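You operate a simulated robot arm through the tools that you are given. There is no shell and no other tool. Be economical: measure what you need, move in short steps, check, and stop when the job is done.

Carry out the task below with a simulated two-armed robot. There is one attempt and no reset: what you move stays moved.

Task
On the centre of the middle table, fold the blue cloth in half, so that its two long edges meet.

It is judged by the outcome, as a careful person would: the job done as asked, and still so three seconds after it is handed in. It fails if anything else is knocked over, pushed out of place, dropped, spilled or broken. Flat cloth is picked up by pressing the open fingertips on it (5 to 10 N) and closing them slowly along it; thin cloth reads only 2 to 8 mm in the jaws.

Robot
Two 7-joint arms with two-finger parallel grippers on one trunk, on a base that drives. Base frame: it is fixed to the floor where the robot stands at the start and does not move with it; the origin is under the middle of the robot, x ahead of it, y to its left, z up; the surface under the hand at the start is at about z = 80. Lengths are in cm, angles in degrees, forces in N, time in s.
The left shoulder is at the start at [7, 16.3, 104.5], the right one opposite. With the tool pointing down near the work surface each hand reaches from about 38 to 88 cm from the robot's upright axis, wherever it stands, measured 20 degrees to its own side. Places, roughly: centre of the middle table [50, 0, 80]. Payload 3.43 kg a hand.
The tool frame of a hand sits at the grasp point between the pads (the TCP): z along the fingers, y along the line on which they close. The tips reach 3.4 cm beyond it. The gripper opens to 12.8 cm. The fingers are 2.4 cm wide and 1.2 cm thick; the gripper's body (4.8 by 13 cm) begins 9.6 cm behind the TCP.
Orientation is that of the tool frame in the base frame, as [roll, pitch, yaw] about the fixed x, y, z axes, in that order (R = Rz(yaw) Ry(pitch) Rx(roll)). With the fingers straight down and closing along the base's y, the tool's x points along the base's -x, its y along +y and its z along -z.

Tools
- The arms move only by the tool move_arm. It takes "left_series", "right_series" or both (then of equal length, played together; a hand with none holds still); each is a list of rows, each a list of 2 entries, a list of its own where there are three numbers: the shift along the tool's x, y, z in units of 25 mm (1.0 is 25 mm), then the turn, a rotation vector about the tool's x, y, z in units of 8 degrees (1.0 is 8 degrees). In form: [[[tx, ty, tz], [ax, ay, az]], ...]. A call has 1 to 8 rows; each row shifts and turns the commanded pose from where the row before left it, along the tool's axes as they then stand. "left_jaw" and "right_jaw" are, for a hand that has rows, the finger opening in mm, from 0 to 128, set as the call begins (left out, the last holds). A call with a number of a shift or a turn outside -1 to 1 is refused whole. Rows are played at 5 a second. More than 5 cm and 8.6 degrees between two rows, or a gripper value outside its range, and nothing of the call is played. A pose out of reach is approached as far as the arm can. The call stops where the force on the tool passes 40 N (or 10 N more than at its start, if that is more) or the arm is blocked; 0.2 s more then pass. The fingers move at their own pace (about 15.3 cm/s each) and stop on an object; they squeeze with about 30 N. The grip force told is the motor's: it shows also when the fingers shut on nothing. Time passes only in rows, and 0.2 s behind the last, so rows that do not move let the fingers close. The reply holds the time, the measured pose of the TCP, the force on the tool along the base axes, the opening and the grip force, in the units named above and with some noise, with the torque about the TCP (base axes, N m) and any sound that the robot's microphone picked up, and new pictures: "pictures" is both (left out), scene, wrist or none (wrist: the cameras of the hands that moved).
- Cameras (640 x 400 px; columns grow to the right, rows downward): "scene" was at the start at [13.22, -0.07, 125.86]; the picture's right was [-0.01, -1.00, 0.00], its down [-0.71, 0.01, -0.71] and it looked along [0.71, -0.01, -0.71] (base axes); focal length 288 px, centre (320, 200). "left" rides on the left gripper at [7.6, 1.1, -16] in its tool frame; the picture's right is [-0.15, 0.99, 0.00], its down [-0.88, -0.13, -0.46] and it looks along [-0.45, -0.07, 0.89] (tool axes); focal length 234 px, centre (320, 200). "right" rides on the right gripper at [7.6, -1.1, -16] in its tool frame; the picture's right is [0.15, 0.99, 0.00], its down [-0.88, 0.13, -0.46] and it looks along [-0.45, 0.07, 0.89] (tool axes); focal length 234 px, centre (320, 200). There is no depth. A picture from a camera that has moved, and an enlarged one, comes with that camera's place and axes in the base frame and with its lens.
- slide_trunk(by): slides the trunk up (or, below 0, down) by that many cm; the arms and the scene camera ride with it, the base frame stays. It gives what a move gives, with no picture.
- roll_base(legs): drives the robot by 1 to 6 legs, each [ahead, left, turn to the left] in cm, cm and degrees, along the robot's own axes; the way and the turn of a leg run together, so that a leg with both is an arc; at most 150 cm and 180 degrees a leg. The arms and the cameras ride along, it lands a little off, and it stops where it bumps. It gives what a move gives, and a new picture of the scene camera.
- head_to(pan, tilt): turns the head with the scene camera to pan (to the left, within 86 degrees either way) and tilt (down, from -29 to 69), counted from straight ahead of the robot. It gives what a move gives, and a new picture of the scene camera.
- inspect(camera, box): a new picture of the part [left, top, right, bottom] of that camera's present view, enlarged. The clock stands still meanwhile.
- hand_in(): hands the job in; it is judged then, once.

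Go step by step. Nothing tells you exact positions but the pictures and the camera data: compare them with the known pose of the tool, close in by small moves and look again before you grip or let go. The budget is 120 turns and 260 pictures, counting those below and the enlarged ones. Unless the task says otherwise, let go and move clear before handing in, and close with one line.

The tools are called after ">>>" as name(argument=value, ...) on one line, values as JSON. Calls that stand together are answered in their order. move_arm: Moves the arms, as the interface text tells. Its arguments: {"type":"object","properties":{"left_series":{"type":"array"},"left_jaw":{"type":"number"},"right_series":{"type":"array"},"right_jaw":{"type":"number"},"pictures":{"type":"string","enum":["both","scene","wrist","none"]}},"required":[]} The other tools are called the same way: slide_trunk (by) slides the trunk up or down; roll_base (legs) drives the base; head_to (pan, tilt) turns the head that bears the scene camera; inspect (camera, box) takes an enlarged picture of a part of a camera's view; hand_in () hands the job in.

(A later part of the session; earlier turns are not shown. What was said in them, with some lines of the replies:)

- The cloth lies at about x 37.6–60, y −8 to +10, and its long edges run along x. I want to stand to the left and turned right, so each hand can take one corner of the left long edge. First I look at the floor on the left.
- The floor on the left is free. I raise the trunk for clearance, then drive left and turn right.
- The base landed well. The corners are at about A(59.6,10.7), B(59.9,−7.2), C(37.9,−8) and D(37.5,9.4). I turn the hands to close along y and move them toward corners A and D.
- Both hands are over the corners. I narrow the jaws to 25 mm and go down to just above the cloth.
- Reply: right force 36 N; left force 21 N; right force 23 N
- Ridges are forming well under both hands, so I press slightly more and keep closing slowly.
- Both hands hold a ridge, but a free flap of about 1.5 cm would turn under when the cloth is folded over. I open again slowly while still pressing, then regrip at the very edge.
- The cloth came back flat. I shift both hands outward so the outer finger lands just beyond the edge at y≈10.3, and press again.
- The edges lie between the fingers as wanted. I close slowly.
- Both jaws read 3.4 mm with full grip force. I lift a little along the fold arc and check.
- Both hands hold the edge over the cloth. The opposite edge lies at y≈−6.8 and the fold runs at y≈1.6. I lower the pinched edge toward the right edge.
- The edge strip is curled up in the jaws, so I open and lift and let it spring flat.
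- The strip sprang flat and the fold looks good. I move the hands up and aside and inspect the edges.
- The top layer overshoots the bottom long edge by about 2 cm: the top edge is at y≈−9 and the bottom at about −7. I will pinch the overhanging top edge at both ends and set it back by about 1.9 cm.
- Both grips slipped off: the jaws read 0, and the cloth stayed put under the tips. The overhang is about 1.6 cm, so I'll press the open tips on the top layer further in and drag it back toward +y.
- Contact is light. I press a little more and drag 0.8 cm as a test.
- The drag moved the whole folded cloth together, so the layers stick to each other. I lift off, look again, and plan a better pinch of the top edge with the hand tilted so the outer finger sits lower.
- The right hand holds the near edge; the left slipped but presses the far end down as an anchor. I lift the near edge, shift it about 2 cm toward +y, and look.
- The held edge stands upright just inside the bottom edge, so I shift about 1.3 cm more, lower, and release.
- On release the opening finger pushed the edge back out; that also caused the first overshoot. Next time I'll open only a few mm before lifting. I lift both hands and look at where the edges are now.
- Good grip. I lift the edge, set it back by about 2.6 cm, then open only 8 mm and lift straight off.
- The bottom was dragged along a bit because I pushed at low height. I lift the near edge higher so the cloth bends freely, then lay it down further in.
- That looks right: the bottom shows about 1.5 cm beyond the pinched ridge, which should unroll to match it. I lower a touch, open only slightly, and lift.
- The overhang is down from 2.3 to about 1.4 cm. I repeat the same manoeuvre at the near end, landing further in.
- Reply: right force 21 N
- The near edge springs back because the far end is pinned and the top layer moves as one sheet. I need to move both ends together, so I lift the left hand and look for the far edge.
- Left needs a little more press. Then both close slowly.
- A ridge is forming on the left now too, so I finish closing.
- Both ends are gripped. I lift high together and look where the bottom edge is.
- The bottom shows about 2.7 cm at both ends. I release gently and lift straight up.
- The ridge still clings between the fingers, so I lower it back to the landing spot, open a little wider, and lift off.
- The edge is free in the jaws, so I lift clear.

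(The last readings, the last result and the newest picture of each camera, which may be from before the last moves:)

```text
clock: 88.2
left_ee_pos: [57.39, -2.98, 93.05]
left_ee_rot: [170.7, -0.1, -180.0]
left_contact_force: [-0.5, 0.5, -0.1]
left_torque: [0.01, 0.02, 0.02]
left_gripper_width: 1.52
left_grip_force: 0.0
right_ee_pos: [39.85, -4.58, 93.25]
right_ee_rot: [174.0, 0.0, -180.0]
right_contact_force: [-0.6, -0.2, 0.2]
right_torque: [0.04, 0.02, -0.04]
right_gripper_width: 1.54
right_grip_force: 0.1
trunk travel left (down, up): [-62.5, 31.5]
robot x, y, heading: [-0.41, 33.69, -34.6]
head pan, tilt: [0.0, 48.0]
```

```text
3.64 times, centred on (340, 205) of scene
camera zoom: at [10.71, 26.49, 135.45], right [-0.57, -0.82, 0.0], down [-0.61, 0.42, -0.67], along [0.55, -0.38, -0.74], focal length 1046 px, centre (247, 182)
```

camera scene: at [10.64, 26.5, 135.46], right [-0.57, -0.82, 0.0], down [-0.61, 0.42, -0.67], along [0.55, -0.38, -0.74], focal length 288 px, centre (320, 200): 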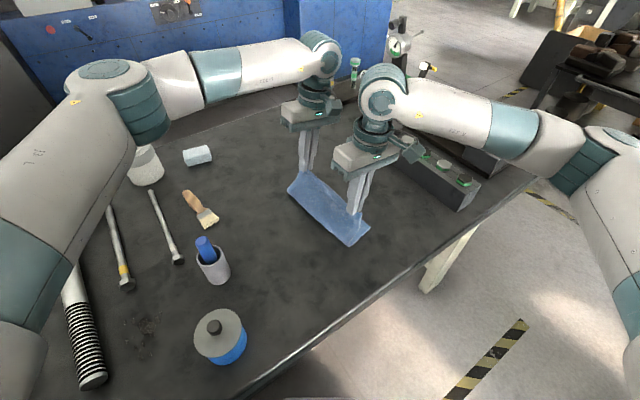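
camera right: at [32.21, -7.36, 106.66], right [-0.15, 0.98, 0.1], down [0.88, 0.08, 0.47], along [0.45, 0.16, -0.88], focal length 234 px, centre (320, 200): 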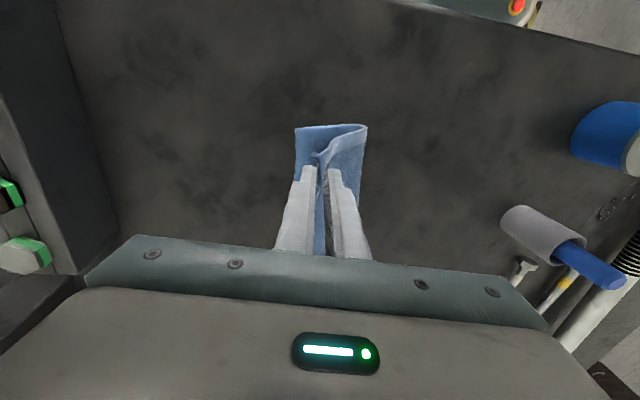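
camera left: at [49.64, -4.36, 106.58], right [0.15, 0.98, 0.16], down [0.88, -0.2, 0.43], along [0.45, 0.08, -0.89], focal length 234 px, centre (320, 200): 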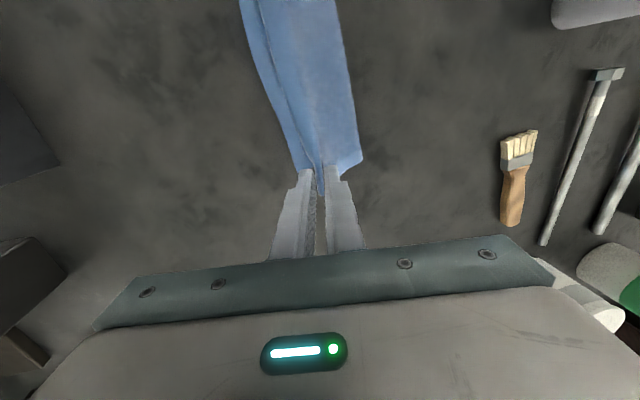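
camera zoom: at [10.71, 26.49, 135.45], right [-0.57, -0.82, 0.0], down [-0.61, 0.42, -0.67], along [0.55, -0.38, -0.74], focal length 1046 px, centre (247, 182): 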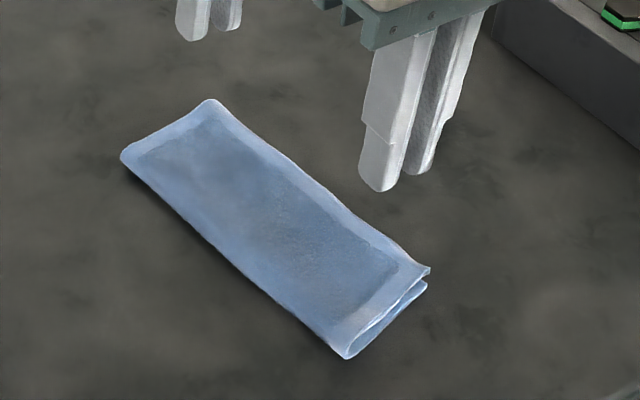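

The edges now nearly coincide. I move the hands away and let it settle, then look again.

>>> move_arm(left_series=[[[0, 0, -1], [0, 0, 0]], [[0, 0.5, -1], [0, 0, 0]], [[0, 1, -1], [0, 0, 0]], [[0, 1, -1], [0, 0, 0]], [[0, 1, 0], [0, 0, 0]], [[0, 1, 0], [0, 0, 0]], [[0, 0, 0], [0, 0, 0]], [[0, 0, 0], [0, 0, 0]]], right_series=[[[0, 0, -1], [0, 0, 0]], [[0, -0.5, -1], [0, 0, 0]], [[0, -1, -1], [0, 0, 0]], [[0, -1, -1], [0, 0, 0]], [[0, -1, 0], [0, 0, 0]], [[0, -0.5, 0], [0, 0, 0]], [[0, 0, 0], [0, 0, 0]], [[0, 0, 0], [0, 0, 0]]])

>>> inspect(camera="scene", box=[280, 150, 400, 260])

>>> inspect(camera="right", box=[330, 80, 470, 250])

>>> inspect(camera="scene", box=[362, 210, 410, 250])

```text
clock: 90.0
left_ee_pos: [57.1, 6.58, 104.58]
left_ee_rot: [170.9, -0.2, -179.9]
left_contact_force: [0.2, -0.5, 0.4]
left_torque: [0.01, 0.0, -0.01]
left_gripper_width: 1.51
left_grip_force: 0.1
right_ee_pos: [39.86, -15.62, 102.03]
right_ee_rot: [174.0, 0.0, -179.9]
right_contact_force: [-0.3, -0.7, -0.8]
right_torque: [-0.02, 0.0, -0.01]
right_gripper_width: 1.48
right_grip_force: 0.0
trunk travel left (down, up): [-62.5, 31.5]
robot x, y, heading: [0.17, 33.92, -34.7]
head pan, tilt: [0.0, 48.0]
camera scene: at [10.68, 26.53, 135.46], right [-0.57, -0.82, 0.0], down [-0.61, 0.42, -0.67], along [0.55, -0.38, -0.74], focal length 288 px, centre (320, 200)
camera right: at [32.26, -18.27, 117.77], right [-0.15, 0.98, 0.1], down [0.88, 0.08, 0.47], along [0.45, 0.16, -0.88], focal length 234 px, centre (320, 200)
camera left: at [49.68, 5.13, 120.58], right [0.15, 0.98, 0.16], down [0.88, -0.2, 0.43], along [0.45, 0.08, -0.89], focal length 234 px, centre (320, 200)
```

scene: 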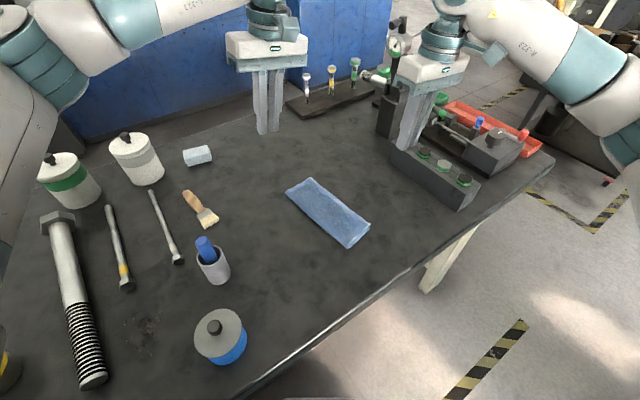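
right: 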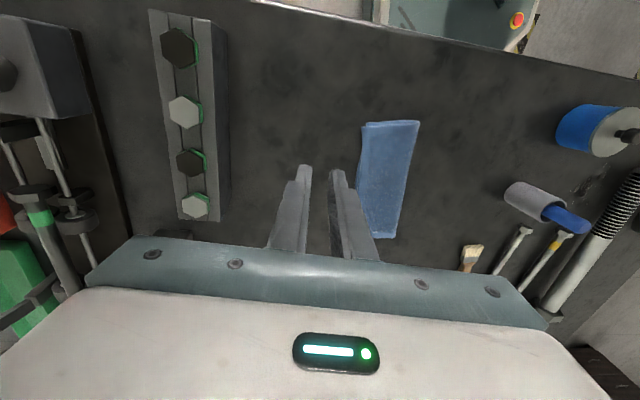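
left: 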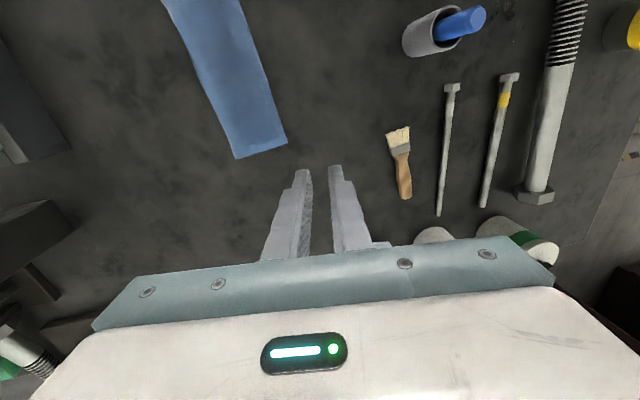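

```text
3.64 times, centred on (340, 205) of scene
camera zoom: at [10.68, 26.53, 135.46], right [-0.57, -0.82, 0.0], down [-0.61, 0.42, -0.67], along [0.55, -0.38, -0.74], focal length 1046 px, centre (247, 182)
```

zoom: 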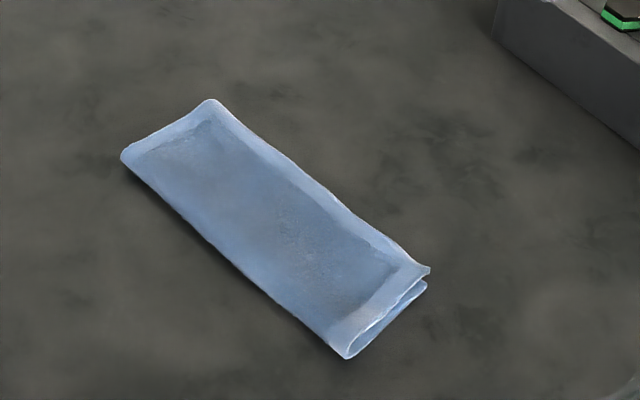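

```text
2.35 times, centred on (400, 165) of right
camera zoom: at [32.26, -18.27, 117.77], right [-0.15, 0.98, 0.1], down [0.88, 0.08, 0.47], along [0.45, 0.16, -0.88], focal length 551 px, centre (132, 282)
```

zoom: 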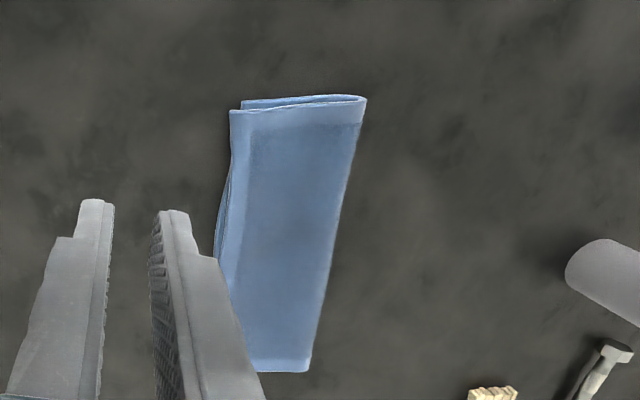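

```text
10.00 times, centred on (386, 230) of scene
camera zoom: at [10.68, 26.53, 135.46], right [-0.57, -0.82, 0.0], down [-0.61, 0.42, -0.67], along [0.55, -0.38, -0.74], focal length 2875 px, centre (-340, -100)
```

zoom: 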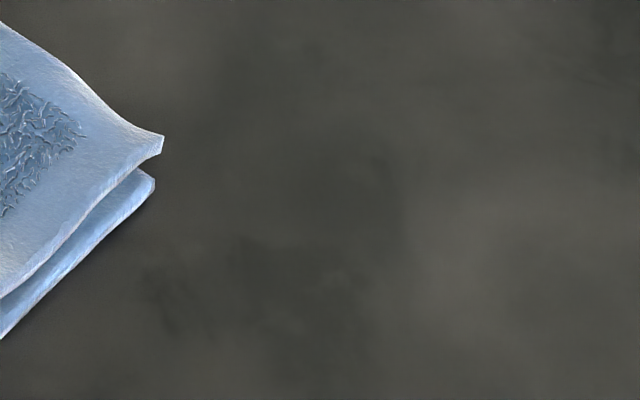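

>>> inspect(camera="left", box=[150, 0, 310, 170])

>>> inspect(camera="right", box=[355, 150, 405, 250])

>>> inspect(camera="scene", box=[275, 165, 345, 215])

```text
2.35 times, centred on (230, 85) of left
camera zoom: at [49.68, 5.13, 120.58], right [0.15, 0.98, 0.16], down [0.88, -0.2, 0.43], along [0.45, 0.08, -0.89], focal length 551 px, centre (532, 471)
```

zoom: 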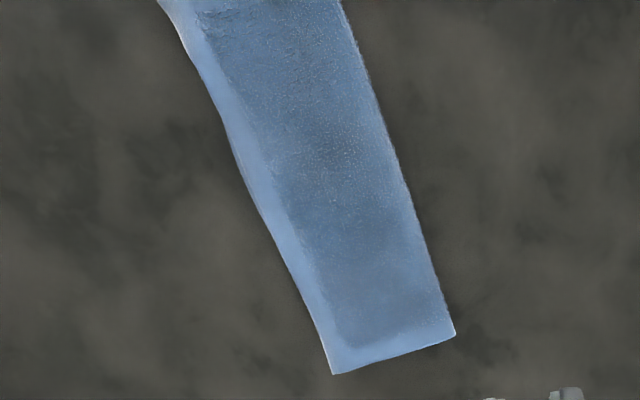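

```text
4.00 times, centred on (380, 200) of right
camera zoom: at [32.26, -18.27, 117.77], right [-0.15, 0.98, 0.1], down [0.88, 0.08, 0.47], along [0.45, 0.16, -0.88], focal length 937 px, centre (80, 200)
```

zoom: 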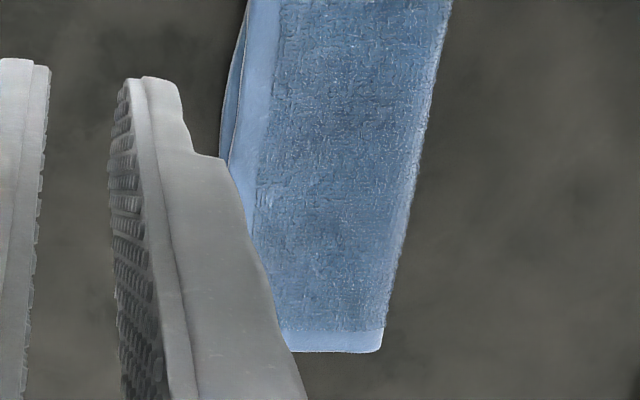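

```text
8.00 times, centred on (310, 190) of scene
camera zoom: at [10.68, 26.53, 135.46], right [-0.57, -0.82, 0.0], down [-0.61, 0.42, -0.67], along [0.55, -0.38, -0.74], focal length 2300 px, centre (400, 280)
```

zoom: 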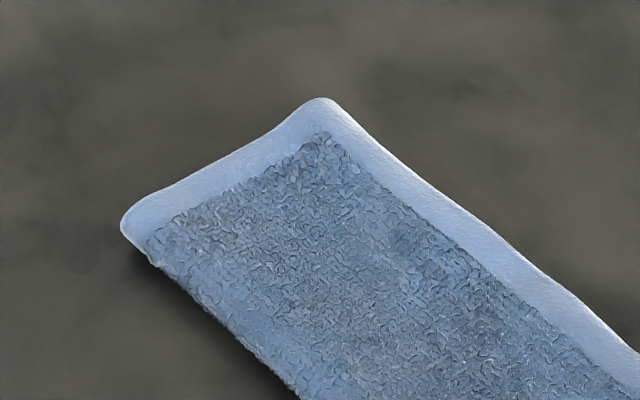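

I check the far end from the −y side by tilting the right hand's camera.

>>> move_arm(right_series=[[[-1, 0, -0.5], [-1, 0, 0]], [[-1, 0, 0], [-1, 0, 0]], [[-1, 0, 0], [-1, 0, 0]], [[-1, 0, 0], [-1, 0, 0]], [[0, 0, 0], [-1, 0, 0]], [[0, 0, 0], [0, 0, 0]]], pictures="wrist")

```text
clock: 91.4
left_ee_pos: [57.29, 6.57, 104.69]
left_ee_rot: [171.0, -0.1, -180.0]
left_contact_force: [-0.1, -0.5, 0.6]
left_torque: [-0.05, 0.0, 0.0]
left_gripper_width: 1.49
left_grip_force: 0.0
right_ee_pos: [49.84, -15.61, 103.13]
right_ee_rot: [133.9, 0.0, -180.0]
right_contact_force: [0.0, 0.4, 0.2]
right_torque: [0.02, 0.04, 0.03]
right_gripper_width: 1.48
right_grip_force: 0.1
trunk travel left (down, up): [-62.5, 31.5]
robot x, y, heading: [-0.24, 33.7, -34.7]
head pan, tilt: [0.0, 48.0]
camera right: at [42.18, -27.82, 113.52], right [-0.15, 0.69, 0.71], down [0.88, -0.24, 0.41], along [0.45, 0.69, -0.57], focal length 234 px, centre (320, 200)
```

right: 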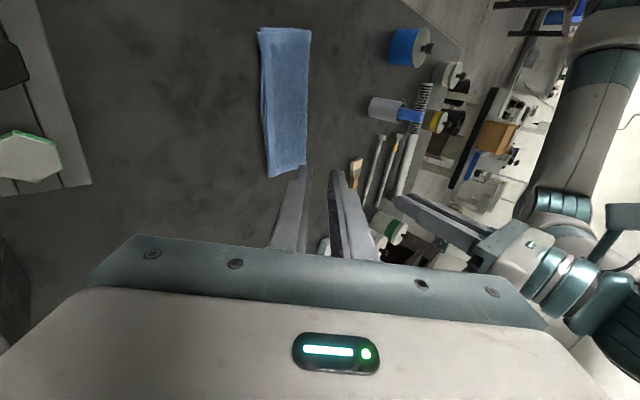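

>>> inspect(camera="right", box=[240, 100, 340, 190])

>>> inspect(camera="right", box=[235, 15, 335, 105])

```text
4.44 times, centred on (290, 145) of right
camera zoom: at [42.18, -27.82, 113.52], right [-0.15, 0.69, 0.71], down [0.88, -0.24, 0.41], along [0.45, 0.69, -0.57], focal length 1041 px, centre (453, 444)
```

zoom: 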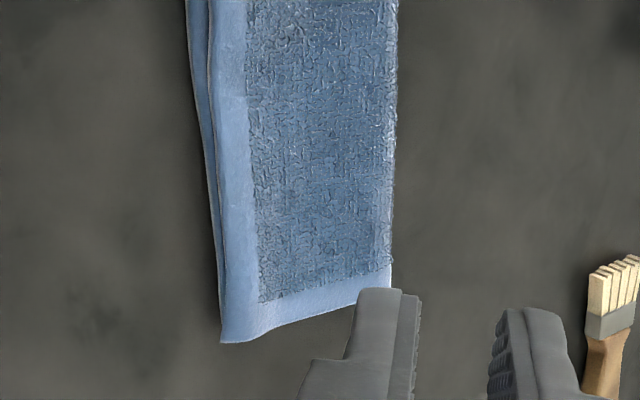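

```text
4.44 times, centred on (285, 60) of right
camera zoom: at [42.18, -27.82, 113.52], right [-0.15, 0.69, 0.71], down [0.88, -0.24, 0.41], along [0.45, 0.69, -0.57], focal length 1041 px, centre (476, 822)
```

zoom: 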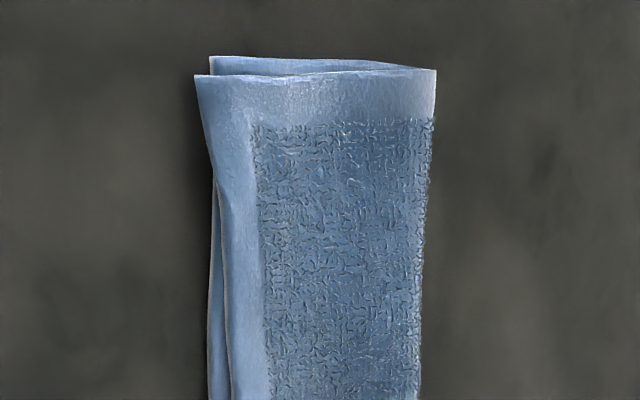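

From the side, the two long edges coincide to within roughly half a centimetre along their whole length. The hands are clear and nothing else was moved, so I hand it in.

>>> hand_in()

```text
The job is handed in.
```

The blue cloth is folded in half lengthwise near the centre of the middle table, turned a few degrees from its starting angle, with its two long edges meeting to within about half a centimetre.
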